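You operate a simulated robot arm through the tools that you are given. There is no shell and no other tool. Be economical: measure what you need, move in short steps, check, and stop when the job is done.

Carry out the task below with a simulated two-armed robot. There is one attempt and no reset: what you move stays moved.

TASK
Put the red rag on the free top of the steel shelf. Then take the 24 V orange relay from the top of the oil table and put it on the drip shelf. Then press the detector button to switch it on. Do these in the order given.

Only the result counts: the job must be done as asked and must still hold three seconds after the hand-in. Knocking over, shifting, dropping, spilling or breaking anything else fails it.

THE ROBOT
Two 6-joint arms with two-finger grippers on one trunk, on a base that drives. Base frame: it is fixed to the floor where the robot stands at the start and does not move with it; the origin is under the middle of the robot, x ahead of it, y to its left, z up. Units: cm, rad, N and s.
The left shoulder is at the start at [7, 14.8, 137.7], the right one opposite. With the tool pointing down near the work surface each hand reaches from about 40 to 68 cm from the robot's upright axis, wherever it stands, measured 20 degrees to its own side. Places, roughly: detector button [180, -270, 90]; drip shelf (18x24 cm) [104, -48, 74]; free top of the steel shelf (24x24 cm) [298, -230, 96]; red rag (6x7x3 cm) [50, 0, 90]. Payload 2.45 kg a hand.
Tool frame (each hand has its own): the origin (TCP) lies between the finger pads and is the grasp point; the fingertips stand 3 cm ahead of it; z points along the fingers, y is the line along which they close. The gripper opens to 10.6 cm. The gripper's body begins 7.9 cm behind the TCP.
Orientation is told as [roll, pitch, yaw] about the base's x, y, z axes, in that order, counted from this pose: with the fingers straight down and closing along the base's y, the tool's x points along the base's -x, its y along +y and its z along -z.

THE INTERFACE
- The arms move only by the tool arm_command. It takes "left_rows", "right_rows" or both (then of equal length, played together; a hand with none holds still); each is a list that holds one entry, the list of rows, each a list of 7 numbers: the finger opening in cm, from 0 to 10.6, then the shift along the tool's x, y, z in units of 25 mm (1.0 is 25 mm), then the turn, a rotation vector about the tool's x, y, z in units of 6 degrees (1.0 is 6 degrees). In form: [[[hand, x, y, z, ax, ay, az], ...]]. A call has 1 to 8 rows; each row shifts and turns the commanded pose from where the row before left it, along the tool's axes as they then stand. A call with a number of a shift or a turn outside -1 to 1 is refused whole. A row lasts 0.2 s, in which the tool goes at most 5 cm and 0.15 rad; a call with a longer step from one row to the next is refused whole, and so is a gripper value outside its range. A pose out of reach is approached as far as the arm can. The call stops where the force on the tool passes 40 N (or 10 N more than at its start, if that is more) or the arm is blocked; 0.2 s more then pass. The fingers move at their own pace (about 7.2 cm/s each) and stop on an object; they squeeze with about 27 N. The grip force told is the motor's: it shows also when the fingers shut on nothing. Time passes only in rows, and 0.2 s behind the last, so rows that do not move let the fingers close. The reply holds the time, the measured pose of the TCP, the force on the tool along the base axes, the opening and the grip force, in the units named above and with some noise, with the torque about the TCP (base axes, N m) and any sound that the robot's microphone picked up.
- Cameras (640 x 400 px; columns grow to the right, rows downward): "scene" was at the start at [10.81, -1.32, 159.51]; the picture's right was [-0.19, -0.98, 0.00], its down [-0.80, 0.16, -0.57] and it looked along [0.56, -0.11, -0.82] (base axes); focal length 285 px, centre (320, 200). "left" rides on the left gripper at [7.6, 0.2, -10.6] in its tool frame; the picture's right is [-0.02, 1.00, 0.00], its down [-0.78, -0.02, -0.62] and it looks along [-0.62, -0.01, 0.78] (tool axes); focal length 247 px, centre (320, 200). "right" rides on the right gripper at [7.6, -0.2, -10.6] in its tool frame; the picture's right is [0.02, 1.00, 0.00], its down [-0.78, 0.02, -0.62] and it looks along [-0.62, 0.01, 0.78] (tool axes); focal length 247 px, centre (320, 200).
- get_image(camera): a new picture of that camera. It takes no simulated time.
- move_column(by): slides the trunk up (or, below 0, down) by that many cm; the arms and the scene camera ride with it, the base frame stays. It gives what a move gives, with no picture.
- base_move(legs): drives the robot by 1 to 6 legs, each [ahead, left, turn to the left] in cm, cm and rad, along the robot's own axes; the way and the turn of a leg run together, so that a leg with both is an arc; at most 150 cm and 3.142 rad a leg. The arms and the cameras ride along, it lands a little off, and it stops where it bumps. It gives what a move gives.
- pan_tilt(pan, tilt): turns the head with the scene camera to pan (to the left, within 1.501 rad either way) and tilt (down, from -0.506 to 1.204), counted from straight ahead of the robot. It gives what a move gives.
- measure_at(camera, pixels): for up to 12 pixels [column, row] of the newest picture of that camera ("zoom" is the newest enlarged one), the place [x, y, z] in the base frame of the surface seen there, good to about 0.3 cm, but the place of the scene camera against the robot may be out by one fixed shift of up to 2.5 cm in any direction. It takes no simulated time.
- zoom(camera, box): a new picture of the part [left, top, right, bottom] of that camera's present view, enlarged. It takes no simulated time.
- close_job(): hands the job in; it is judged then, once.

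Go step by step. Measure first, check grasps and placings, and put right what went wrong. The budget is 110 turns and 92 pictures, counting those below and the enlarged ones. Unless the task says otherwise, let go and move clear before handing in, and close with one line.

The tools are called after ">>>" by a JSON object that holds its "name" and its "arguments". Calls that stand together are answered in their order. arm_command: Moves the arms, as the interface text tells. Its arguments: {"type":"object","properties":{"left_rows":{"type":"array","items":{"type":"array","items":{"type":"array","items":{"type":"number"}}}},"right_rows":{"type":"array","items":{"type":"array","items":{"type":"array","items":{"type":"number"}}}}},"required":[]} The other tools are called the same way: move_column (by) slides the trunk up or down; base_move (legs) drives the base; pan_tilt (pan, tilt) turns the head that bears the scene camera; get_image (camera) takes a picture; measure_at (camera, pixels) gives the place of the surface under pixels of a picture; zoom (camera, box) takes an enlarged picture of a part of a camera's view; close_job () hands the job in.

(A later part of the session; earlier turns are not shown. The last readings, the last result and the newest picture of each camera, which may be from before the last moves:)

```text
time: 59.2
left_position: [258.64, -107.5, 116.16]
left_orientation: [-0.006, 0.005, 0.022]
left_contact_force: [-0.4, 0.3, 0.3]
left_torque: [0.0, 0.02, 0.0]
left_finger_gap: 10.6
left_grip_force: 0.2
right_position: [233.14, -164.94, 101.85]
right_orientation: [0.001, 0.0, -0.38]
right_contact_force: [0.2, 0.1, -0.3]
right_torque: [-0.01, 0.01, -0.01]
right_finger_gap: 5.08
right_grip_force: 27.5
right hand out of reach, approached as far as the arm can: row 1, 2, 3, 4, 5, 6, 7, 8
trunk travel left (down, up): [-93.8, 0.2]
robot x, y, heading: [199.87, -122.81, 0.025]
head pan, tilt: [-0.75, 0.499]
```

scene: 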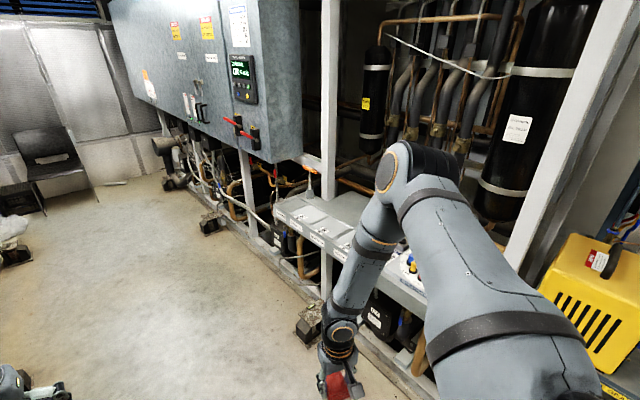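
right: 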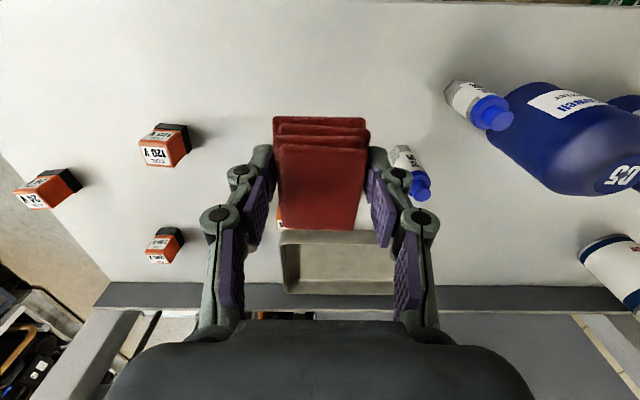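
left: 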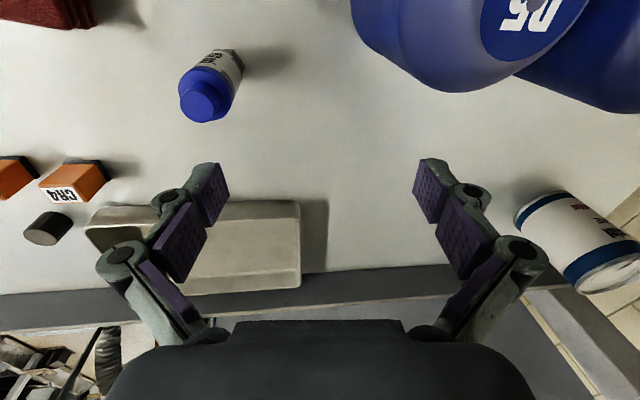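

The hand stopped again at (34, -43) relative to the robot. I'll test whether the wrist yaw limits it this way by yawing the tool right and retrying.

>>> {"name": "arm_command", "arguments": {"right_rows": [[[0, 0, 0, 0, 0, 0, 1], [0, 0, 0, 0, 0, 0, 1], [0, 0, 0, 0, 0, 0, 1], [0, 0, 0, 0, 0, 0, 1], [0, 0, 0, 0, 0, 0, 1], [0, 0, 0, 0, 0, 0, 1]]]}}

>>> {"name": "arm_command", "arguments": {"right_rows": [[[0, 0.8, 0, 0, 0, 0, 0], [0, 0.8, 0, 0, 0, 0, 0], [0, 0.8, 0, 0, 0, 0, 0], [0, 0.8, 0, 0, 0, 0, 0]]]}}

>>> {"name": "arm_command", "arguments": {"right_rows": [[[0, 0, -0.8, 0, 0, 0, 0], [0, 0, -0.8, 0, 0, 0, 0], [0, 0, -0.8, 0, 0, 0, 0], [0, 0, -0.8, 0, 0, 0, 0]]]}}

```text
time: 60.6
left_position: [258.81, -107.5, 116.09]
left_orientation: [-0.006, 0.004, 0.024]
left_contact_force: [-0.1, -0.7, -1.2]
left_torque: [-0.01, -0.03, 0.02]
left_finger_gap: 10.62
left_grip_force: 0.0
right_position: [233.19, -164.8, 101.74]
right_orientation: [0.002, 0.002, -1.01]
right_contact_force: [-0.4, 0.5, -0.7]
right_torque: [0.03, -0.03, -0.02]
right_finger_gap: 5.07
right_grip_force: 27.1
trunk travel left (down, up): [-93.8, 0.2]
robot x, y, heading: [200.32, -122.57, 0.022]
head pan, tilt: [-0.75, 0.499]
```

```text
time: 61.6
left_position: [258.71, -107.41, 116.15]
left_orientation: [-0.005, 0.005, 0.023]
left_contact_force: [0.2, -0.6, -0.1]
left_torque: [0.0, -0.01, -0.01]
left_finger_gap: 10.59
left_grip_force: 0.1
right_position: [228.89, -157.6, 101.77]
right_orientation: [0.0, -0.001, -1.009]
right_contact_force: [0.7, 0.0, -0.2]
right_torque: [0.0, -0.01, -0.05]
right_finger_gap: 5.08
right_grip_force: 27.0
right hand out of reach, approached as far as the arm can: row 2
trunk travel left (down, up): [-93.8, 0.2]
robot x, y, heading: [200.06, -122.89, 0.024]
head pan, tilt: [-0.75, 0.499]
```

```text
time: 62.6
left_position: [258.64, -107.46, 116.21]
left_orientation: [-0.004, 0.005, 0.023]
left_contact_force: [-0.5, -0.9, -0.2]
left_torque: [-0.02, -0.04, 0.0]
left_finger_gap: 10.63
left_grip_force: 0.1
right_position: [227.88, -157.02, 100.99]
right_orientation: [0.004, 0.002, -1.01]
right_contact_force: [-0.8, 0.6, 0.5]
right_torque: [0.01, -0.01, 0.01]
right_finger_gap: 5.06
right_grip_force: 26.9
right hand out of reach, approached as far as the arm can: row 1, 2, 3, 4
trunk travel left (down, up): [-93.8, 0.2]
robot x, y, heading: [199.39, -122.41, 0.027]
head pan, tilt: [-0.75, 0.499]
```

The right hand's limits form a narrow band about 41–55° to its side, so I'll aim the base instead of swinging the arm. First I'll see how the left arm moves so I can tuck it, and measure the cabinet beyond the shelf.

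>>> {"name": "measure_at", "arguments": {"camera": "scene", "pixels": [[250, 140], [290, 155], [230, 60], [180, 110], [300, 40], [160, 80], [298, 170], [210, 225], [312, 330]]}}

>>> {"name": "arm_command", "arguments": {"left_rows": [[[10.6, 0.6, 0, 0, 0, 0, 0], [10.6, 0.6, 0, 0, 0, 0, 0], [10.6, 0.6, 0, 0, 0, 0, 0], [10.6, 0.6, 0, 0, 0, 0, 0], [10.6, 0.6, 0, 0, 0, 0, 0]]]}}

>>> {"name": "arm_command", "arguments": {"left_rows": [[[10.6, 0, 0.6, 0, 0, 0, 0], [10.6, 0, 0.6, 0, 0, 0, 0], [10.6, 0, 0.6, 0, 0, 0, 0], [10.6, 0, 0.6, 0, 0, 0, 0], [10.6, 0, 0.6, 0, 0, 0, 0]]]}}

```text
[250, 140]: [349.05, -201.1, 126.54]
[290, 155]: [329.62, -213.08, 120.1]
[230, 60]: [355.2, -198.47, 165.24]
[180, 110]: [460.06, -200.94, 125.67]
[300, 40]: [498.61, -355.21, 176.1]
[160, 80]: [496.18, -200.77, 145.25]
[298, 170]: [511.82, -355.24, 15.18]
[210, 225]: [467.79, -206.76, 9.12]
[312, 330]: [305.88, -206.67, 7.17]
```

```text
time: 63.8
left_position: [254.18, -108.36, 112.6]
left_orientation: [-0.002, 0.004, 0.024]
left_contact_force: [-0.4, 0.7, 0.0]
left_torque: [-0.01, -0.01, 0.0]
left_finger_gap: 10.61
left_grip_force: 0.0
left hand out of reach, approached as far as the arm can: row 1, 2, 3, 4, 5
right_position: [227.77, -157.08, 101.02]
right_orientation: [0.004, 0.002, -1.009]
right_contact_force: [-0.3, 0.2, -1.8]
right_torque: [-0.02, -0.03, 0.0]
right_finger_gap: 5.08
right_grip_force: 27.3
trunk travel left (down, up): [-93.8, 0.2]
robot x, y, heading: [199.59, -122.99, 0.024]
head pan, tilt: [-0.75, 0.499]
```

```text
time: 65.0
left_position: [254.63, -100.78, 111.67]
left_orientation: [-0.006, 0.005, 0.023]
left_contact_force: [-0.2, -0.4, -0.4]
left_torque: [-0.01, 0.04, -0.02]
left_finger_gap: 10.6
left_grip_force: 0.1
left hand out of reach, approached as far as the arm can: row 1, 3
right_position: [227.96, -156.83, 101.04]
right_orientation: [0.001, 0.0, -1.009]
right_contact_force: [-0.5, 0.8, -0.5]
right_torque: [-0.02, 0.0, 0.01]
right_finger_gap: 5.08
right_grip_force: 27.3
trunk travel left (down, up): [-93.8, 0.2]
robot x, y, heading: [199.72, -122.62, 0.022]
head pan, tilt: [-0.75, 0.499]
```

The left arm moves outward freely. I'll swing it further left, away from the cabinet, then turn the base to about -0.76 rad and test extending the right hand toward -y here in free space.

>>> {"name": "arm_command", "arguments": {"left_rows": [[[10.6, 0, 0.8, 0, 0, 0, 0], [10.6, 0, 0.8, 0, 0, 0, 0], [10.6, 0, 0.8, 0, 0, 0, 0], [10.6, 0.2, 0.8, 0, 0, 0, 0], [10.6, 0.2, 0.8, 0, 0, 0, 0], [10.6, 0.2, 0.8, 0, 0, 0, 0], [10.6, 0.2, 0.8, 0, 0, 0, 0]]]}}

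>>> {"name": "base_move", "arguments": {"legs": [[0, 0, -0.78]]}}

```text
time: 66.6
left_position: [252.33, -87.03, 111.7]
left_orientation: [-0.004, 0.005, 0.022]
left_contact_force: [-0.6, 0.6, 0.5]
left_torque: [-0.02, -0.01, -0.02]
left_finger_gap: 10.59
left_grip_force: 0.1
right_position: [227.79, -157.01, 101.14]
right_orientation: [0.003, 0.0, -1.009]
right_contact_force: [0.8, 0.2, -0.2]
right_torque: [0.01, 0.0, 0.01]
right_finger_gap: 5.08
right_grip_force: 26.7
trunk travel left (down, up): [-93.8, 0.2]
robot x, y, heading: [200.05, -122.46, 0.025]
head pan, tilt: [-0.75, 0.499]
```

```text
time: 69.0
left_position: [262.17, -134.11, 111.75]
left_orientation: [-0.006, 0.007, -0.756]
left_contact_force: [-1.0, -0.1, -0.8]
left_torque: [-0.04, -0.01, -0.02]
left_finger_gap: 10.59
left_grip_force: 0.1
right_position: [195.87, -166.76, 101.12]
right_orientation: [0.002, 0.001, -1.787]
right_contact_force: [-0.2, -0.1, -0.5]
right_torque: [0.01, -0.02, -0.02]
right_finger_gap: 5.1
right_grip_force: 26.7
trunk travel left (down, up): [-93.8, 0.2]
robot x, y, heading: [199.76, -122.6, -0.753]
head pan, tilt: [-0.75, 0.499]
```

The hand is at (195.9, -166.8). I'll test a 21 cm extension along -y, with slight +x and some lift.

>>> {"name": "arm_command", "arguments": {"right_rows": [[[0, 0, 0.6, -0.1, 0, 0, 0], [0, -0.7, 0.6, -0.1, 0, 0, 0], [0, -1, 0.4, -0.1, 0, 0, 0], [0, -1, 0.4, -0.1, 0, 0, 0], [0, -1, 0.4, -0.1, 0, 0, 0], [0, -1, 0.4, -0.1, 0, 0, 0], [0, -1, 0.4, -0.1, 0, 0, 0], [0, -1, 0.4, -0.1, 0, 0, 0]]]}}

>>> {"name": "arm_command", "arguments": {"right_rows": [[[0, -1, 0.2, 0, 0, 0, 0], [0, -1, 0.2, 0, 0, 0, 0], [0, -1, 0.2, 0, 0, 0, 0]]]}}

```text
time: 70.8
left_position: [262.28, -134.13, 111.73]
left_orientation: [-0.006, 0.007, -0.754]
left_contact_force: [0.2, -0.2, -0.5]
left_torque: [-0.01, 0.06, -0.01]
left_finger_gap: 10.6
left_grip_force: 0.0
right_position: [200.99, -185.22, 103.1]
right_orientation: [0.002, 0.0, -1.785]
right_contact_force: [0.6, 0.2, -0.1]
right_torque: [0.02, 0.0, 0.0]
right_finger_gap: 5.05
right_grip_force: 27.2
trunk travel left (down, up): [-93.8, 0.2]
robot x, y, heading: [199.86, -122.68, -0.755]
head pan, tilt: [-0.75, 0.499]
```

```text
time: 71.7
left_position: [262.24, -134.1, 111.54]
left_orientation: [-0.005, 0.007, -0.755]
left_contact_force: [-0.7, 0.3, 1.1]
left_torque: [0.01, 0.0, -0.02]
left_finger_gap: 10.61
left_grip_force: 0.0
right_position: [200.81, -192.98, 102.88]
right_orientation: [0.001, 0.0, -1.785]
right_contact_force: [0.3, -0.2, 0.0]
right_torque: [0.0, 0.06, -0.06]
right_finger_gap: 5.07
right_grip_force: 27.3
trunk travel left (down, up): [-93.8, 0.2]
robot x, y, heading: [199.97, -122.39, -0.756]
head pan, tilt: [-0.75, 0.499]
```

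It reached (201, -193), which is 70 cm ahead of the base along -y with no limit. I'll retract 10 cm, drive to x≈297, and look.

>>> {"name": "arm_command", "arguments": {"right_rows": [[[0, 1, -0.2, 0, 0, 0, 0], [0, 1, -0.2, 0, 0, 0, 0], [0, 1, -0.2, 0, 0, 0, 0], [0, 1, -0.2, 0, 0, 0, 0]]]}}

>>> {"name": "base_move", "arguments": {"legs": [[69.9, 65.9, 0]]}}

>>> {"name": "pan_tilt", "arguments": {"pan": -0.55, "tilt": 0.75}}

>>> {"name": "get_image", "arguments": {"camera": "scene"}}

>>> {"name": "get_image", "arguments": {"camera": "right"}}

```text
time: 72.7
left_position: [262.08, -133.98, 111.87]
left_orientation: [-0.005, 0.006, -0.752]
left_contact_force: [0.2, 0.5, -0.2]
left_torque: [0.0, -0.01, 0.04]
left_finger_gap: 10.61
left_grip_force: 0.0
right_position: [201.06, -182.75, 103.15]
right_orientation: [0.004, 0.002, -1.784]
right_contact_force: [-0.4, 0.0, -0.8]
right_torque: [-0.03, -0.01, 0.01]
right_finger_gap: 5.08
right_grip_force: 27.2
trunk travel left (down, up): [-93.8, 0.2]
robot x, y, heading: [200.04, -122.51, -0.749]
head pan, tilt: [-0.75, 0.499]
```

```text
time: 77.7
left_position: [358.81, -128.07, 111.74]
left_orientation: [-0.004, 0.006, -0.723]
left_contact_force: [0.2, 0.3, -0.4]
left_torque: [-0.02, 0.0, -0.01]
left_finger_gap: 10.6
left_grip_force: 0.0
right_position: [299.02, -178.58, 103.08]
right_orientation: [0.004, 0.001, -1.753]
right_contact_force: [-0.1, 0.6, -0.2]
right_torque: [-0.05, -0.02, 0.03]
right_finger_gap: 5.09
right_grip_force: 26.8
trunk travel left (down, up): [-93.8, 0.2]
robot x, y, heading: [296.39, -118.48, -0.727]
head pan, tilt: [-0.75, 0.499]
```

```text
time: 78.4
left_position: [358.82, -127.93, 111.78]
left_orientation: [-0.005, 0.005, -0.724]
left_contact_force: [-0.5, -0.2, -0.3]
left_torque: [0.0, -0.02, -0.01]
left_finger_gap: 10.57
left_grip_force: 0.1
right_position: [299.1, -178.59, 103.04]
right_orientation: [0.002, 0.001, -1.753]
right_contact_force: [0.3, 0.7, 0.0]
right_torque: [-0.02, -0.01, 0.02]
right_finger_gap: 5.07
right_grip_force: 26.8
trunk travel left (down, up): [-93.8, 0.2]
robot x, y, heading: [295.86, -118.56, -0.722]
head pan, tilt: [-0.55, 0.75]
```

```text
67 pictures are left
```

scene: 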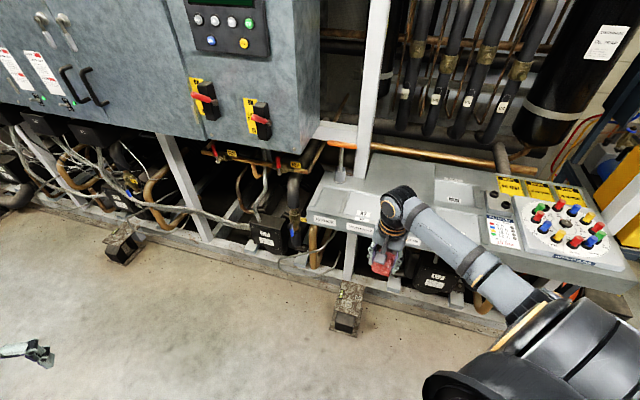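

```text
66 pictures are left
```

right: 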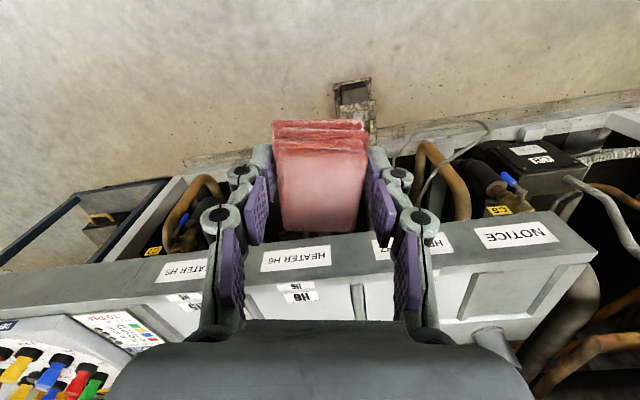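

I can see the ledge well now, with the open flat area near scene (400,175). I'll zoom and measure.

>>> {"name": "zoom", "arguments": {"camera": "scene", "box": [300, 120, 540, 270]}}

>>> {"name": "measure_at", "arguments": {"camera": "scene", "pixels": [[385, 180], [400, 162], [425, 175], [380, 160], [432, 162], [455, 190], [370, 140], [363, 190], [420, 185], [500, 165], [352, 178], [348, 315]]}}

```text
2.67 times, centred on (420, 195) of scene
```

zoom: 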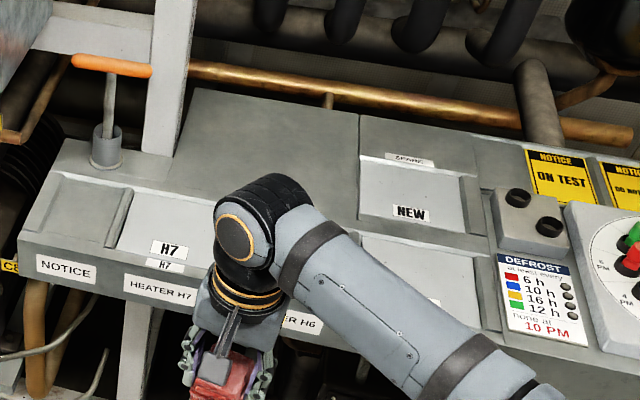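

```text
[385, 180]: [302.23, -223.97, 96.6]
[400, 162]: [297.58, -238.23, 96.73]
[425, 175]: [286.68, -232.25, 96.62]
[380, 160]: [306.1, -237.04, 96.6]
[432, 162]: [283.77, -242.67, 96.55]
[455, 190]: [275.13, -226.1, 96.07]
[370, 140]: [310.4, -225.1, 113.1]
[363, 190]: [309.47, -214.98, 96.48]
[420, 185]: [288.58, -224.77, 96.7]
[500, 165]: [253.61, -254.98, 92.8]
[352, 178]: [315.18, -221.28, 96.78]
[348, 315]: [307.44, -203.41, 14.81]
```

The free top spans about x 283–307, y -218 to -242. I'll calibrate the surface height with the right wrist camera on the plates.

>>> {"name": "measure_at", "arguments": {"camera": "right", "pixels": [[505, 235], [510, 300], [300, 290], [330, 310], [430, 300], [240, 258]]}}

>>> {"name": "measure_at", "arguments": {"camera": "scene", "pixels": [[365, 215], [361, 213], [325, 218], [355, 226], [340, 205]]}}

```text
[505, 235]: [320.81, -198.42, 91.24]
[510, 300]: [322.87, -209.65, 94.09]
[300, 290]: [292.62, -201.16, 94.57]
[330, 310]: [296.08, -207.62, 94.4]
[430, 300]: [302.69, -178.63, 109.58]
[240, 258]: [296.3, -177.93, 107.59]
```

```text
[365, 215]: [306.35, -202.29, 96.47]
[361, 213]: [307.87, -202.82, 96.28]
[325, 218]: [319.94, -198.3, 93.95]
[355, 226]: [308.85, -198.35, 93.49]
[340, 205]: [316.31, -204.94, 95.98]
```

The shelf top is at about z 94.7, true frame. I'll drive 40 cm toward the shelf with the rag 5 cm above it.

>>> {"name": "base_move", "arguments": {"legs": [[24.2, -32, 0]]}}

>>> {"name": "get_image", "arguments": {"camera": "scene"}}

```text
time: 80.9
left_position: [356.03, -167.47, 111.71]
left_orientation: [-0.006, 0.005, -0.73]
left_contact_force: [0.2, -0.4, -0.8]
left_torque: [-0.06, 0.0, -0.03]
left_finger_gap: 10.59
left_grip_force: 0.1
right_position: [295.85, -217.55, 103.12]
right_orientation: [0.001, 0.002, -1.761]
right_contact_force: [-0.1, 0.7, -0.1]
right_torque: [-0.05, 0.03, 0.0]
right_finger_gap: 5.05
right_grip_force: 27.0
trunk travel left (down, up): [-93.8, 0.2]
robot x, y, heading: [293.19, -157.58, -0.726]
head pan, tilt: [-0.55, 0.75]
```

```text
64 pictures are left
```

scene: 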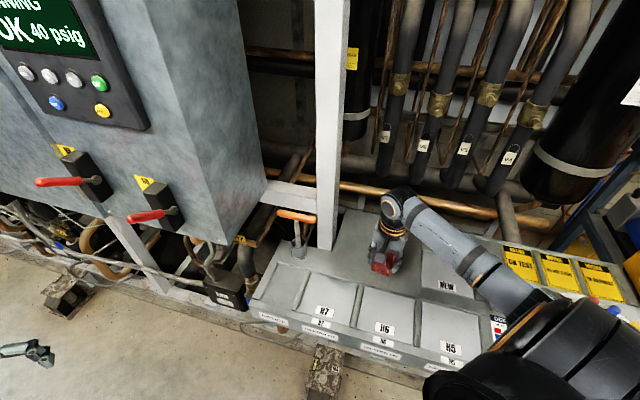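

Clear so far. I'll extend the hand to y≈-230.

>>> {"name": "arm_command", "arguments": {"right_rows": [[[0, -0.83, 0.16, 0, 0, 0, 0], [0, -0.83, 0.16, 0, 0, 0, 0], [0, -0.83, 0.16, 0, 0, 0, 0], [0, -0.83, 0.16, 0, 0, 0, 0], [0, -0.83, 0.16, 0, 0, 0, 0], [0, -0.83, 0.16, 0, 0, 0, 0], [0, 0, 0, 0, 0, 0, 0]]]}}

>>> {"name": "get_image", "arguments": {"camera": "right"}}

>>> {"name": "get_image", "arguments": {"camera": "scene"}}

```text
time: 82.5
left_position: [355.9, -167.54, 111.8]
left_orientation: [-0.005, 0.005, -0.731]
left_contact_force: [-0.1, 0.0, 0.0]
left_torque: [0.0, 0.02, 0.0]
left_finger_gap: 10.6
left_grip_force: 0.0
right_position: [295.9, -230.47, 103.06]
right_orientation: [0.001, 0.002, -1.76]
right_contact_force: [0.4, -0.7, 0.7]
right_torque: [-0.06, 0.01, 0.0]
right_finger_gap: 5.07
right_grip_force: 27.2
trunk travel left (down, up): [-93.8, 0.2]
robot x, y, heading: [293.09, -157.34, -0.726]
head pan, tilt: [-0.55, 0.75]
```

```text
63 pictures are left
```

right: 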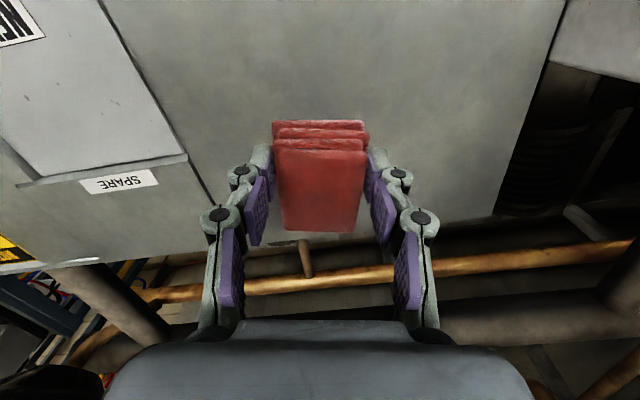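

```text
62 pictures are left
```

scene: 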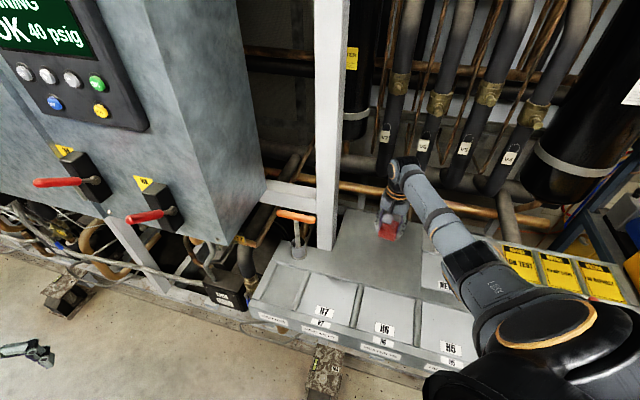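

Over the free top. I'll measure the back and side edges through the wrist camera.

>>> {"name": "measure_at", "arguments": {"camera": "right", "pixels": [[450, 150], [440, 215], [485, 210], [520, 150], [230, 150], [215, 195], [320, 90], [320, 20], [190, 170]]}}

```text
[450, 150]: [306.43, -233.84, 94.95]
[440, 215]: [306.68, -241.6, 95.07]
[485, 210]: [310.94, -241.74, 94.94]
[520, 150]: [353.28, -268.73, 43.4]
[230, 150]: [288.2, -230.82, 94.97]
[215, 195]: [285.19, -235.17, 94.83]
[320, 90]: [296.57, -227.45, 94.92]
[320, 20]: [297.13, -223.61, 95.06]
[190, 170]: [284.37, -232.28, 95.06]
```

The surface is z 95.0 and the rag is centred on it. I'll lower about 4.9 cm.

>>> {"name": "arm_command", "arguments": {"right_rows": [[[0, 0, 0, 0.5, 0, 0, 0], [0, 0, 0, 0.5, 0, 0, 0], [0, 0, 0, 0.5, 0, 0, 0], [0, 0, 0, 0.45, 0, 0, 0], [0, 0, 0, 0, 0, 0, 0]]]}}

```text
time: 83.7
left_position: [355.96, -167.58, 111.76]
left_orientation: [-0.003, 0.007, -0.73]
left_contact_force: [-1.0, 0.2, -0.9]
left_torque: [0.0, -0.04, 0.04]
left_finger_gap: 10.6
left_grip_force: 0.0
right_position: [295.77, -230.47, 98.12]
right_orientation: [0.002, 0.003, -1.762]
right_contact_force: [0.3, -0.9, -0.2]
right_torque: [0.01, -0.03, 0.0]
right_finger_gap: 5.06
right_grip_force: 26.9
trunk travel left (down, up): [-93.8, 0.2]
robot x, y, heading: [293.12, -157.84, -0.726]
head pan, tilt: [-0.55, 0.75]
```

Now at 98.1. I'll open gently and lift straight up.

>>> {"name": "arm_command", "arguments": {"right_rows": [[[7.5, 0, 0, 0, 0, 0, 0], [8, 0, 0, 0, 0, 0, 0], [8, 0, 0, 0, 0, 0, 0], [8, 0, 0, -0.5, 0, 0, 0], [8, 0, 0, -0.8, 0, 0, 0], [8, 0, 0, -0.8, 0, 0, 0], [8, 0, 0, -0.4, 0, 0, 0]]]}}

>>> {"name": "get_image", "arguments": {"camera": "right"}}

```text
time: 85.3
left_position: [355.8, -167.5, 111.78]
left_orientation: [-0.005, 0.003, -0.729]
left_contact_force: [0.2, -0.7, 0.5]
left_torque: [-0.03, -0.03, -0.02]
left_finger_gap: 10.63
left_grip_force: 0.0
right_position: [296.01, -230.21, 104.57]
right_orientation: [0.002, 0.003, -1.76]
right_contact_force: [0.6, -1.1, 0.4]
right_torque: [-0.02, 0.0, -0.03]
right_finger_gap: 8.0
right_grip_force: 0.0
trunk travel left (down, up): [-93.8, 0.2]
robot x, y, heading: [293.5, -157.67, -0.726]
head pan, tilt: [-0.55, 0.75]
```

```text
61 pictures are left
```

right: 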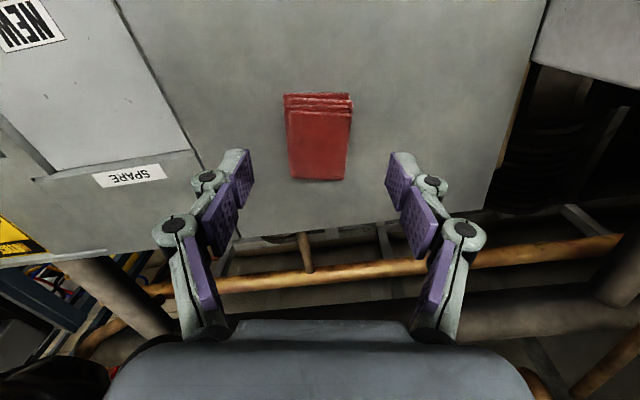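

The rag lies flat in the middle of the free top. I'll retract the hand, back away and drive back toward the oil table.

>>> {"name": "arm_command", "arguments": {"right_rows": [[[8, 0.98, -0.19, 0, 0, 0, 0], [8, 0.98, -0.19, 0, 0, 0, 0], [8, 0.98, -0.19, 0, 0, 0, 0], [8, 0.98, -0.19, 0, 0, 0, 0], [8, 0.98, -0.19, 0, 0, 0, 0]]]}}

>>> {"name": "base_move", "arguments": {"legs": [[-25.2, 28.4, 0]]}}

>>> {"name": "get_image", "arguments": {"camera": "scene"}}

```text
time: 86.5
left_position: [355.93, -167.45, 111.74]
left_orientation: [-0.006, 0.005, -0.729]
left_contact_force: [0.1, 0.0, 0.2]
left_torque: [-0.01, 0.0, -0.01]
left_finger_gap: 10.6
left_grip_force: 0.1
right_position: [295.83, -217.85, 104.53]
right_orientation: [0.003, 0.002, -1.761]
right_contact_force: [0.7, 0.3, -0.4]
right_torque: [-0.02, -0.01, 0.01]
right_finger_gap: 7.98
right_grip_force: 0.1
trunk travel left (down, up): [-93.8, 0.2]
robot x, y, heading: [293.26, -157.76, -0.732]
head pan, tilt: [-0.55, 0.75]
```

```text
time: 88.9
left_position: [356.12, -130.42, 111.8]
left_orientation: [-0.004, 0.007, -0.736]
left_contact_force: [-0.4, -0.6, 0.4]
left_torque: [0.02, 0.01, 0.03]
left_finger_gap: 10.62
left_grip_force: 0.0
right_position: [295.76, -180.42, 104.6]
right_orientation: [0.003, 0.003, -1.767]
right_contact_force: [0.2, 0.4, 0.0]
right_torque: [0.01, 0.0, 0.0]
right_finger_gap: 7.98
right_grip_force: 0.0
trunk travel left (down, up): [-93.8, 0.2]
robot x, y, heading: [293.67, -119.79, -0.738]
head pan, tilt: [-0.55, 0.75]
```

```text
60 pictures are left
```

scene: 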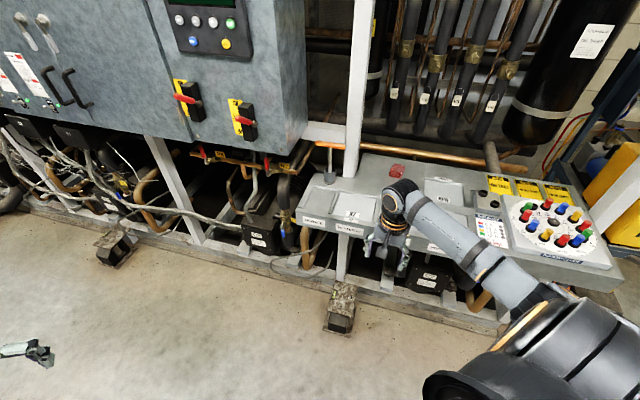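

The rag stays put at scene (397,170). I'll drive west and stop near x=140 to view the cart's detector and the drip shelf.

>>> {"name": "base_move", "arguments": {"legs": [[-60.2, -48, 0], [-60.2, -48, 0]]}}

>>> {"name": "pan_tilt", "arguments": {"pan": -0.4, "tilt": 0.5}}

>>> {"name": "get_image", "arguments": {"camera": "scene"}}

>>> {"name": "pan_tilt", "arguments": {"pan": 1.5, "tilt": 0.8}}

>>> {"name": "get_image", "arguments": {"camera": "scene"}}

```text
time: 96.9
left_position: [200.2, -118.82, 111.72]
left_orientation: [-0.006, 0.008, -0.724]
left_contact_force: [0.4, 0.0, -0.1]
left_torque: [0.03, 0.04, 0.01]
left_finger_gap: 10.58
left_grip_force: 0.0
right_position: [140.41, -169.73, 104.58]
right_orientation: [0.001, 0.002, -1.756]
right_contact_force: [-0.1, 0.2, 0.1]
right_torque: [-0.01, 0.01, 0.0]
right_finger_gap: 8.02
right_grip_force: 0.1
trunk travel left (down, up): [-93.8, 0.2]
robot x, y, heading: [137.32, -108.94, -0.726]
head pan, tilt: [-0.55, 0.75]
```

```text
time: 97.7
left_position: [199.93, -118.94, 111.79]
left_orientation: [-0.005, 0.004, -0.724]
left_contact_force: [-0.1, -0.5, -0.6]
left_torque: [0.0, 0.02, -0.01]
left_finger_gap: 10.6
left_grip_force: 0.0
right_position: [140.23, -169.76, 104.66]
right_orientation: [0.002, 0.003, -1.757]
right_contact_force: [0.0, 0.1, 0.1]
right_torque: [0.0, -0.01, -0.04]
right_finger_gap: 8.0
right_grip_force: 0.1
trunk travel left (down, up): [-93.8, 0.2]
robot x, y, heading: [137.56, -109.11, -0.724]
head pan, tilt: [-0.4, 0.499]
```

```text
59 pictures are left
```

scene: 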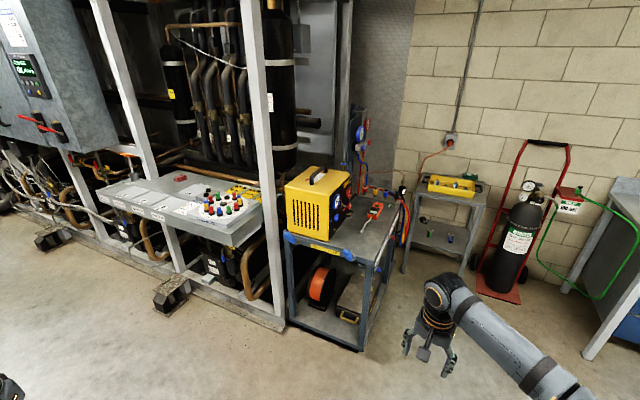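

```text
time: 99.6
left_position: [200.1, -118.98, 111.83]
left_orientation: [-0.005, 0.006, -0.723]
left_contact_force: [0.4, 0.4, -0.4]
left_torque: [0.01, 0.01, -0.02]
left_finger_gap: 10.57
left_grip_force: 0.1
right_position: [140.21, -169.7, 104.6]
right_orientation: [0.001, 0.001, -1.756]
right_contact_force: [0.2, 0.1, 0.1]
right_torque: [0.0, 0.01, 0.0]
right_finger_gap: 7.99
right_grip_force: 0.1
trunk travel left (down, up): [-93.8, 0.2]
robot x, y, heading: [137.59, -109.56, -0.722]
head pan, tilt: [1.499, 0.799]
```

```text
58 pictures are left
```

scene: 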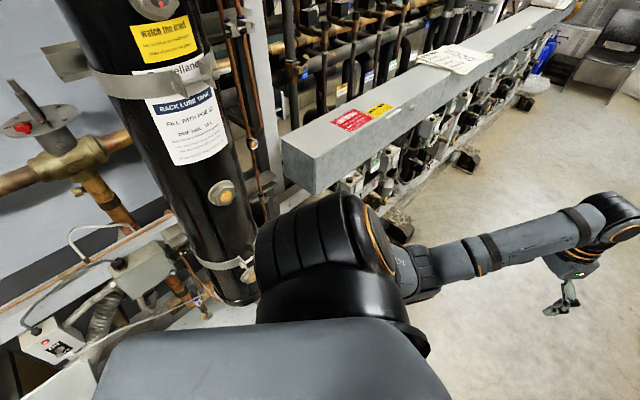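

The detector is the red unit on the cart at (375,210). I'll continue to the oil table and turn so the right hand points at the relay.

>>> {"name": "base_move", "arguments": {"legs": [[-62.2, -48.5, 0], [-62.2, -48.5, 0], [0, 0, 1.53]]}}

>>> {"name": "pan_tilt", "arguments": {"pan": -0.3, "tilt": 0.7}}

>>> {"name": "get_image", "arguments": {"camera": "scene"}}

```text
time: 111.3
left_position: [-5.71, -39.56, 111.69]
left_orientation: [-0.003, 0.005, 0.798]
left_contact_force: [-0.8, 0.6, -0.3]
left_torque: [0.0, 0.02, 0.0]
left_finger_gap: 10.59
left_grip_force: 0.0
right_position: [42.04, -101.82, 104.82]
right_orientation: [0.002, 0.002, -0.238]
right_contact_force: [-0.2, -0.1, 0.8]
right_torque: [0.01, -0.03, -0.01]
right_finger_gap: 7.99
right_grip_force: 0.0
trunk travel left (down, up): [-93.8, 0.2]
robot x, y, heading: [-18.33, -101.71, 0.794]
head pan, tilt: [1.499, 0.799]
```

```text
time: 113.1
left_position: [-5.84, -39.61, 111.78]
left_orientation: [-0.006, 0.006, 0.797]
left_contact_force: [-0.5, 0.5, -0.3]
left_torque: [0.04, 0.04, -0.02]
left_finger_gap: 10.61
left_grip_force: 0.1
right_position: [41.95, -101.74, 104.66]
right_orientation: [0.001, 0.003, -0.236]
right_contact_force: [-0.3, -0.7, -0.1]
right_torque: [-0.02, 0.02, -0.01]
right_finger_gap: 7.99
right_grip_force: 0.1
trunk travel left (down, up): [-93.8, 0.2]
robot x, y, heading: [-18.5, -101.46, 0.799]
head pan, tilt: [-0.3, 0.7]
```

```text
57 pictures are left
```

scene: 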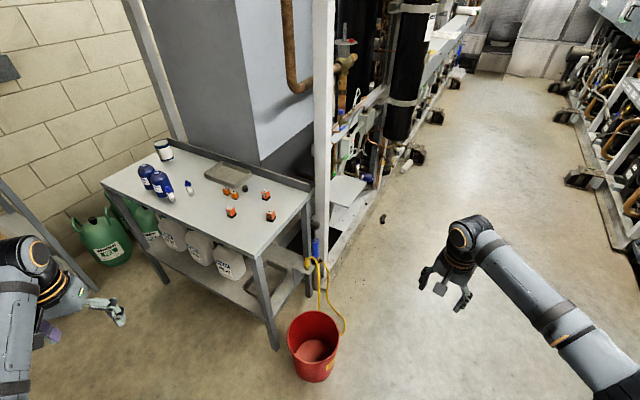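

The table, bucket and drip shelf (345,190) are all visible. I'll zoom on the shelf and measure it.

>>> {"name": "zoom", "arguments": {"camera": "scene", "box": [200, 120, 420, 300]}}

>>> {"name": "measure_at", "arguments": {"camera": "scene", "pixels": [[345, 190], [335, 200], [365, 185], [350, 203], [338, 180], [270, 213], [313, 370], [345, 310], [322, 220], [316, 245], [368, 180], [355, 150]]}}

```text
2.22 times, centred on (310, 210) of scene
```

zoom: 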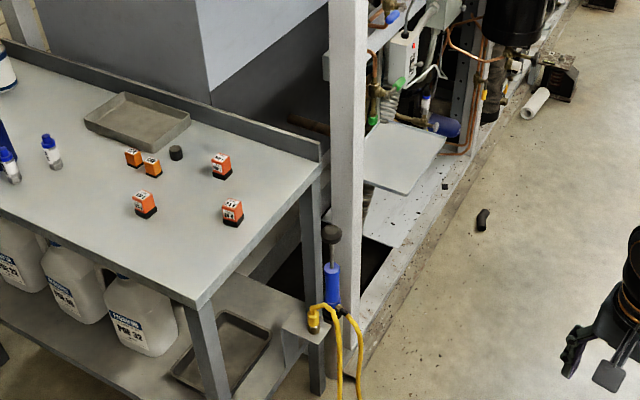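

```text
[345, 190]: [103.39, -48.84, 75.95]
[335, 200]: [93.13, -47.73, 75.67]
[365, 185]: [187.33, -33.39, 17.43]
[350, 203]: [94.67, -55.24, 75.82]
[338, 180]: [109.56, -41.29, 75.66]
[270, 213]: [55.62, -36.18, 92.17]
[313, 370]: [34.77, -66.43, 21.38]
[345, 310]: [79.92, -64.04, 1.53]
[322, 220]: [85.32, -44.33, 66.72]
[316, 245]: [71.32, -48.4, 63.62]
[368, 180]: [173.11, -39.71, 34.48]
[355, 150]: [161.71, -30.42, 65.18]
```

The drip shelf spans about x 92–116, y -57 to -39, at z≈74. I'll move the base so the right hand hovers near the 24 V relay.

>>> {"name": "base_move", "arguments": {"legs": [[54.2, 38.4, 0]]}}

>>> {"name": "get_image", "arguments": {"camera": "right"}}

```text
time: 116.8
left_position: [2.77, 26.09, 111.83]
left_orientation: [-0.004, 0.007, 0.803]
left_contact_force: [-1.4, 0.9, 0.0]
left_torque: [0.0, 0.01, -0.05]
left_finger_gap: 10.59
left_grip_force: 0.0
right_position: [50.85, -35.72, 104.54]
right_orientation: [0.004, 0.003, -0.228]
right_contact_force: [0.0, -0.3, 0.9]
right_torque: [0.01, 0.0, -0.01]
right_finger_gap: 8.0
right_grip_force: 0.0
trunk travel left (down, up): [-93.8, 0.2]
robot x, y, heading: [-9.68, -35.97, 0.804]
head pan, tilt: [-0.3, 0.7]
```

```text
55 pictures are left
```

right: 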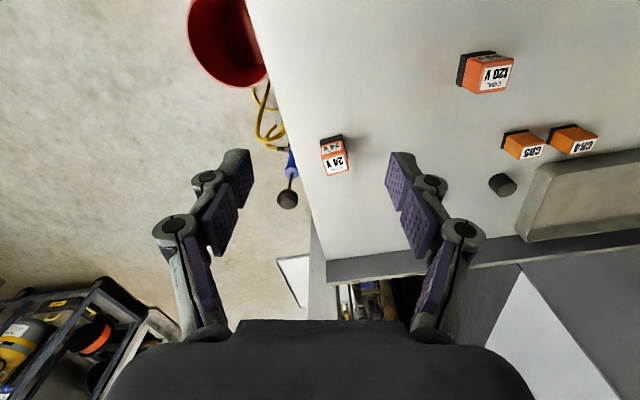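

The 24 V relay is centred at (334,155). I'll measure its faces and take a zoom.

>>> {"name": "measure_at", "arguments": {"camera": "right", "pixels": [[337, 163], [326, 158], [345, 154], [348, 171], [329, 173], [332, 145], [332, 139], [360, 165], [322, 141], [342, 138]]}}

>>> {"name": "zoom", "arguments": {"camera": "right", "box": [290, 110, 380, 200]}}

```text
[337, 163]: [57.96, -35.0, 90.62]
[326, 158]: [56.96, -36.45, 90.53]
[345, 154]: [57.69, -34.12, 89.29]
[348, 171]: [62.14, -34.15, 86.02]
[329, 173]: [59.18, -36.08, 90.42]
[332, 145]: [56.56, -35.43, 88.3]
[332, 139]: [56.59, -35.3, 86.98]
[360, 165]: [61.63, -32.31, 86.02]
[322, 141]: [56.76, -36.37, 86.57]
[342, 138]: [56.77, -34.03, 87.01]
```

```text
4.44 times, centred on (335, 155) of right
```

zoom: 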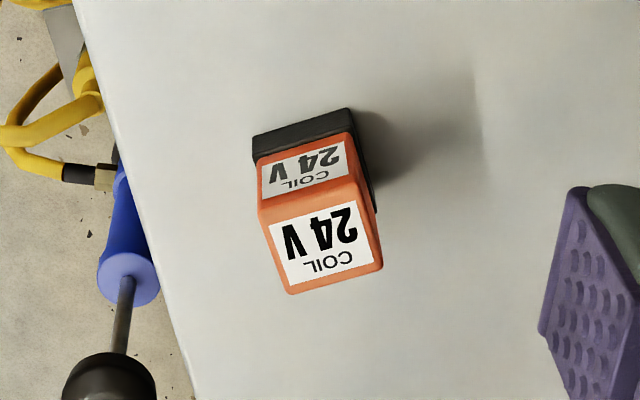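

The relay top is centred near (58.0, -35.15), z 90.6, turned about +6°. I'll align the yaw, narrow the fingers and move above it.

>>> {"name": "arm_command", "arguments": {"right_rows": [[[6, 0, 0, 0, 0, 0, -0.8], [6, 0, 0, 0, 0, 0, -0.8], [6, 0, 0, 0, 0, 0, -0.8], [6, 0, 0, 0, 0, 0, -0.8], [6, -0.96, -0.02, 0.5, 0, 0, 0], [6, -0.96, -0.02, 0.6, 0, 0, 0], [6, -0.95, -0.03, 0.7, 0, 0, 0], [6, 0, 0, 0.7, 0, 0, 0]]]}}

>>> {"name": "get_image", "arguments": {"camera": "right"}}

```text
time: 118.5
left_position: [2.83, 26.24, 111.8]
left_orientation: [-0.005, 0.006, 0.804]
left_contact_force: [0.0, 0.1, 0.4]
left_torque: [-0.01, 0.0, 0.01]
left_finger_gap: 10.59
left_grip_force: 0.0
right_position: [58.13, -35.12, 98.59]
right_orientation: [0.002, 0.0, 0.108]
right_contact_force: [-0.2, -0.1, -0.2]
right_torque: [-0.01, -0.04, -0.01]
right_finger_gap: 5.99
right_grip_force: 0.0
trunk travel left (down, up): [-93.8, 0.2]
robot x, y, heading: [-9.62, -36.0, 0.804]
head pan, tilt: [-0.3, 0.7]
```

```text
53 pictures are left
```

right: 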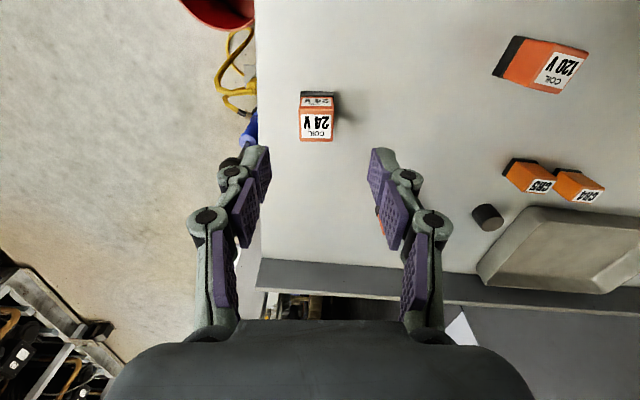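

The yaw now matches the relay. I'll measure the top corners again before the final descent.

>>> {"name": "measure_at", "arguments": {"camera": "right", "pixels": [[302, 113], [331, 113], [302, 137], [330, 137], [317, 125], [317, 97]]}}

```text
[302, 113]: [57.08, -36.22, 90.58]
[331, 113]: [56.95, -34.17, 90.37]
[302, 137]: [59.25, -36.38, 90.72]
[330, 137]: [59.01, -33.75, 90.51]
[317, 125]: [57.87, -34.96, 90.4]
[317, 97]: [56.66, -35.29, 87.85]
```

Centre confirmed at (58.0, -35.1). Descending.

>>> {"name": "arm_command", "arguments": {"right_rows": [[[6, 0.02, 0, 0.8, 0, 0, 0], [6, 0, 0, 0.8, 0, 0, 0], [6, 0, 0, 0.8, 0, 0, 0], [6, 0, 0, 0.8, 0, 0, 0], [6, 0, 0, 0.42, 0, 0, 0], [6, 0, 0, 0, 0, 0, 0]]]}}

```text
time: 120.0
left_position: [2.68, 26.28, 111.78]
left_orientation: [-0.005, 0.005, 0.801]
left_contact_force: [-0.5, -0.9, -0.2]
left_torque: [-0.02, -0.02, 0.02]
left_finger_gap: 10.6
left_grip_force: 0.0
right_position: [57.93, -35.07, 89.39]
right_orientation: [0.003, 0.002, 0.105]
right_contact_force: [0.2, -0.2, 0.7]
right_torque: [-0.01, 0.02, -0.03]
right_finger_gap: 6.03
right_grip_force: 0.1
trunk travel left (down, up): [-93.8, 0.2]
robot x, y, heading: [-9.77, -36.19, 0.803]
head pan, tilt: [-0.3, 0.7]
```

Reached 89.4. I'll close on the relay and lift.

>>> {"name": "arm_command", "arguments": {"right_rows": [[[1.5, 0, 0, 0, 0, 0, 0], [1.5, 0, 0, 0, 0, 0, 0], [1.5, 0, 0, 0, 0, 0, 0], [1.5, 0, 0, 0, 0, 0, 0], [1.5, 0, 0, -0.5, 0, 0, 0], [1.5, 0, 0, -0.8, 0, 0, 0], [1.5, 0, 0, -0.8, 0, 0, 0], [1.5, 0, 0, -0.8, 0, 0, 0]]]}}

>>> {"name": "get_image", "arguments": {"camera": "right"}}

```text
time: 121.8
left_position: [2.85, 26.33, 111.73]
left_orientation: [-0.007, 0.005, 0.803]
left_contact_force: [0.0, 0.3, 0.2]
left_torque: [-0.02, -0.02, -0.01]
left_finger_gap: 10.61
left_grip_force: 0.1
right_position: [58.18, -34.99, 96.61]
right_orientation: [0.002, 0.002, 0.108]
right_contact_force: [-0.2, -0.2, -0.3]
right_torque: [-0.03, 0.01, -0.02]
right_finger_gap: 2.81
right_grip_force: 27.1
trunk travel left (down, up): [-93.8, 0.2]
robot x, y, heading: [-9.48, -36.31, 0.808]
head pan, tilt: [-0.3, 0.7]
```

```text
52 pictures are left
```

right: 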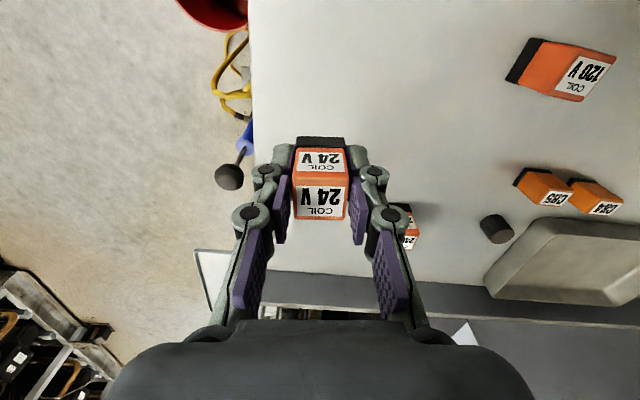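

The relay is held at 2.8 cm. I'll lift and retract, then drive around to the open side of the drip shelf.

>>> {"name": "arm_command", "arguments": {"right_rows": [[[1.5, 0, 0, -0.8, 0, 0, 0], [1.5, 0, 0, -0.8, 0, 0, 0], [1.5, 0, 0, -0.8, 0, 0, 0], [1.5, 0.7, 0, -0.6, 0, 0, 0], [1.5, 0.8, 0, 0, 0, 0, 0], [1.5, 0.8, 0, 0, 0, 0, 0]]]}}

>>> {"name": "base_move", "arguments": {"legs": [[-62.5, -48.7, 0], [30.9, -50.8, 0], [0, 0, 1.566]]}}

>>> {"name": "pan_tilt", "arguments": {"pan": -1.3, "tilt": 0.75}}

>>> {"name": "get_image", "arguments": {"camera": "scene"}}

```text
time: 123.2
left_position: [2.66, 26.24, 111.9]
left_orientation: [-0.005, 0.006, 0.802]
left_contact_force: [-0.2, 0.2, 0.0]
left_torque: [-0.02, -0.02, 0.03]
left_finger_gap: 10.56
left_grip_force: 0.1
right_position: [52.3, -35.58, 104.18]
right_orientation: [0.005, 0.0, 0.106]
right_contact_force: [0.2, 0.8, -0.9]
right_torque: [0.01, -0.02, 0.01]
right_finger_gap: 2.81
right_grip_force: 27.0
trunk travel left (down, up): [-93.8, 0.2]
robot x, y, heading: [-9.31, -35.94, 0.806]
head pan, tilt: [-0.3, 0.7]
```

```text
time: 134.0
left_position: [-22.37, -112.26, 111.77]
left_orientation: [-0.003, 0.005, 2.318]
left_contact_force: [0.0, 0.2, 0.6]
left_torque: [0.01, 0.01, 0.01]
left_finger_gap: 10.61
left_grip_force: 0.1
right_position: [42.22, -66.29, 104.21]
right_orientation: [0.0, 0.0, 1.621]
right_contact_force: [-0.5, 0.0, -0.8]
right_torque: [-0.03, -0.01, -0.01]
right_finger_gap: 2.8
right_grip_force: 27.1
trunk travel left (down, up): [-93.8, 0.2]
robot x, y, heading: [39.09, -128.08, 2.315]
head pan, tilt: [-0.3, 0.7]
```

```text
time: 135.3
left_position: [-22.33, -112.27, 111.81]
left_orientation: [-0.004, 0.006, 2.317]
left_contact_force: [0.2, -0.1, 0.1]
left_torque: [-0.02, -0.03, 0.01]
left_finger_gap: 10.61
left_grip_force: 0.1
right_position: [42.16, -66.34, 104.2]
right_orientation: [0.002, 0.0, 1.62]
right_contact_force: [0.1, -0.5, 0.2]
right_torque: [0.01, -0.01, -0.01]
right_finger_gap: 2.82
right_grip_force: 26.8
trunk travel left (down, up): [-93.8, 0.2]
robot x, y, heading: [38.81, -128.26, 2.318]
head pan, tilt: [-1.3, 0.75]
```

```text
51 pictures are left
```

scene: 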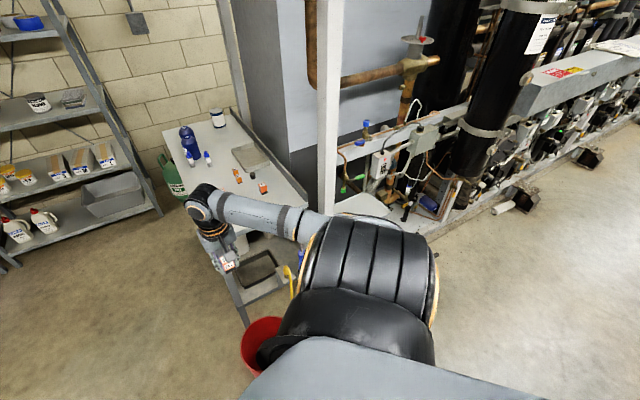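

The drip shelf is visible at (360,205) with open air above its front. I'll drive so the hand stands just in front of it.

>>> {"name": "base_move", "arguments": {"legs": [[-46.8, -42, 0]]}}

>>> {"name": "pan_tilt", "arguments": {"pan": -0.9, "tilt": 0.75}}

>>> {"name": "get_image", "arguments": {"camera": "scene"}}

>>> {"name": "get_image", "arguments": {"camera": "right"}}

```text
time: 138.9
left_position: [41.66, -118.69, 111.61]
left_orientation: [-0.005, 0.007, 2.315]
left_contact_force: [-0.6, -0.2, -0.4]
left_torque: [0.04, 0.02, 0.0]
left_finger_gap: 10.61
left_grip_force: 0.1
right_position: [106.17, -72.82, 104.17]
right_orientation: [0.001, 0.0, 1.619]
right_contact_force: [0.4, -0.3, 0.3]
right_torque: [0.0, -0.02, 0.03]
right_finger_gap: 2.81
right_grip_force: 26.9
trunk travel left (down, up): [-93.8, 0.2]
robot x, y, heading: [103.52, -134.53, 2.314]
head pan, tilt: [-1.3, 0.75]
```

```text
time: 139.8
left_position: [41.9, -118.77, 111.82]
left_orientation: [-0.006, 0.006, 2.315]
left_contact_force: [-0.3, -0.6, 0.2]
left_torque: [0.01, 0.03, 0.02]
left_finger_gap: 10.62
left_grip_force: 0.0
right_position: [106.39, -72.6, 104.21]
right_orientation: [0.003, 0.001, 1.619]
right_contact_force: [-0.5, 0.1, -0.1]
right_torque: [-0.04, 0.02, -0.03]
right_finger_gap: 2.82
right_grip_force: 26.6
trunk travel left (down, up): [-93.8, 0.2]
robot x, y, heading: [103.15, -134.61, 2.316]
head pan, tilt: [-0.901, 0.75]
```

```text
50 pictures are left
```

scene: 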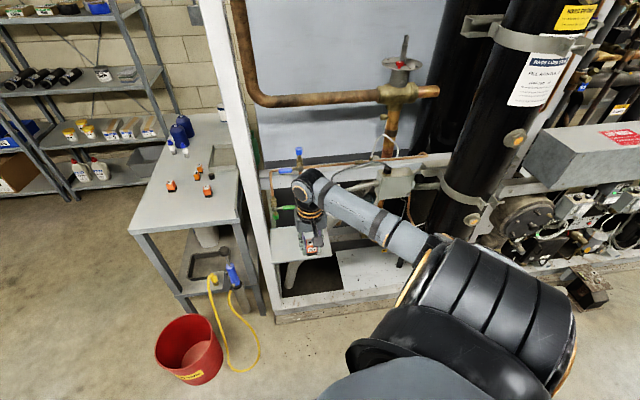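

```text
49 pictures are left
```

right: 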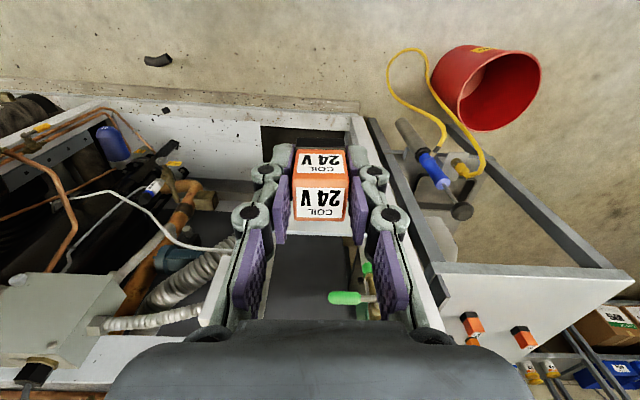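

I'll zoom on the drip shelf and measure what is on and around it.

>>> {"name": "zoom", "arguments": {"camera": "scene", "box": [230, 130, 450, 300]}}

>>> {"name": "measure_at", "arguments": {"camera": "scene", "pixels": [[272, 232], [280, 256], [328, 252], [300, 230], [285, 235], [299, 158], [285, 215], [330, 225], [390, 180], [262, 200], [325, 232], [405, 95]]}}

```text
2.35 times, centred on (340, 215) of scene
```

zoom: 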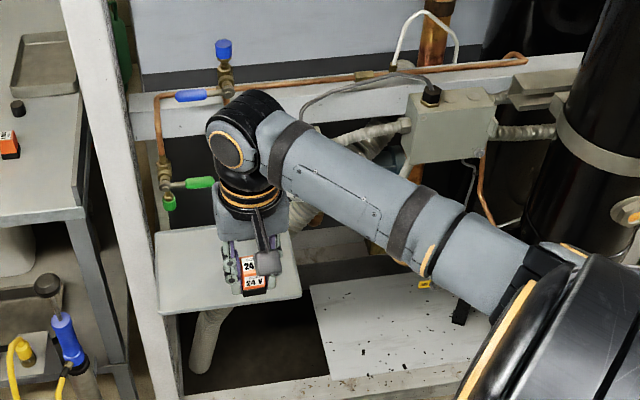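

```text
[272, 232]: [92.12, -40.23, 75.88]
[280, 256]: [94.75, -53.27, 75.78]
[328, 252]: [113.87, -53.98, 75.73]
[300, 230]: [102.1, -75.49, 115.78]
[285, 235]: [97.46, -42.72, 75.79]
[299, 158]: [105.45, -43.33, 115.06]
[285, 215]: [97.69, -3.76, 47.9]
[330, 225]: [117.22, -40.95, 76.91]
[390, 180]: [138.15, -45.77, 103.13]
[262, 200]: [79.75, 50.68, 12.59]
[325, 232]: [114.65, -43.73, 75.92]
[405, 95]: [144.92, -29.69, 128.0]
```

There's a valve and rail behind the shelf near y≈-43. I'll measure those more carefully before choosing the drop point.

>>> {"name": "measure_at", "arguments": {"camera": "scene", "pixels": [[289, 207], [276, 216], [299, 152], [299, 165], [272, 175], [320, 165], [345, 168], [285, 171], [273, 190], [305, 180], [312, 178], [268, 172]]}}

>>> {"name": "measure_at", "arguments": {"camera": "right", "pixels": [[355, 297], [367, 270], [345, 240], [180, 270], [60, 290], [290, 240]]}}

```text
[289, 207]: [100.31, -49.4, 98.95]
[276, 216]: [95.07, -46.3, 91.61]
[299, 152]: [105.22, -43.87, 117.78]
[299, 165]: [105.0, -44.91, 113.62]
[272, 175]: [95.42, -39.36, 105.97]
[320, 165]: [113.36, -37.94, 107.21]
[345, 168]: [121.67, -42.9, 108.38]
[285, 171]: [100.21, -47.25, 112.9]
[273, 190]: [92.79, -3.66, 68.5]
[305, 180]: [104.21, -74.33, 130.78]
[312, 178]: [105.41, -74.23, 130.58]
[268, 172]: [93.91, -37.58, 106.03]
```

```text
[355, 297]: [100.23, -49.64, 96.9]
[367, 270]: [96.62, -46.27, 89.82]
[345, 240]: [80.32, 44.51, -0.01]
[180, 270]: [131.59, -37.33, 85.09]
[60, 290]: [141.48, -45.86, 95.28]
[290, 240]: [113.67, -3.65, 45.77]
```

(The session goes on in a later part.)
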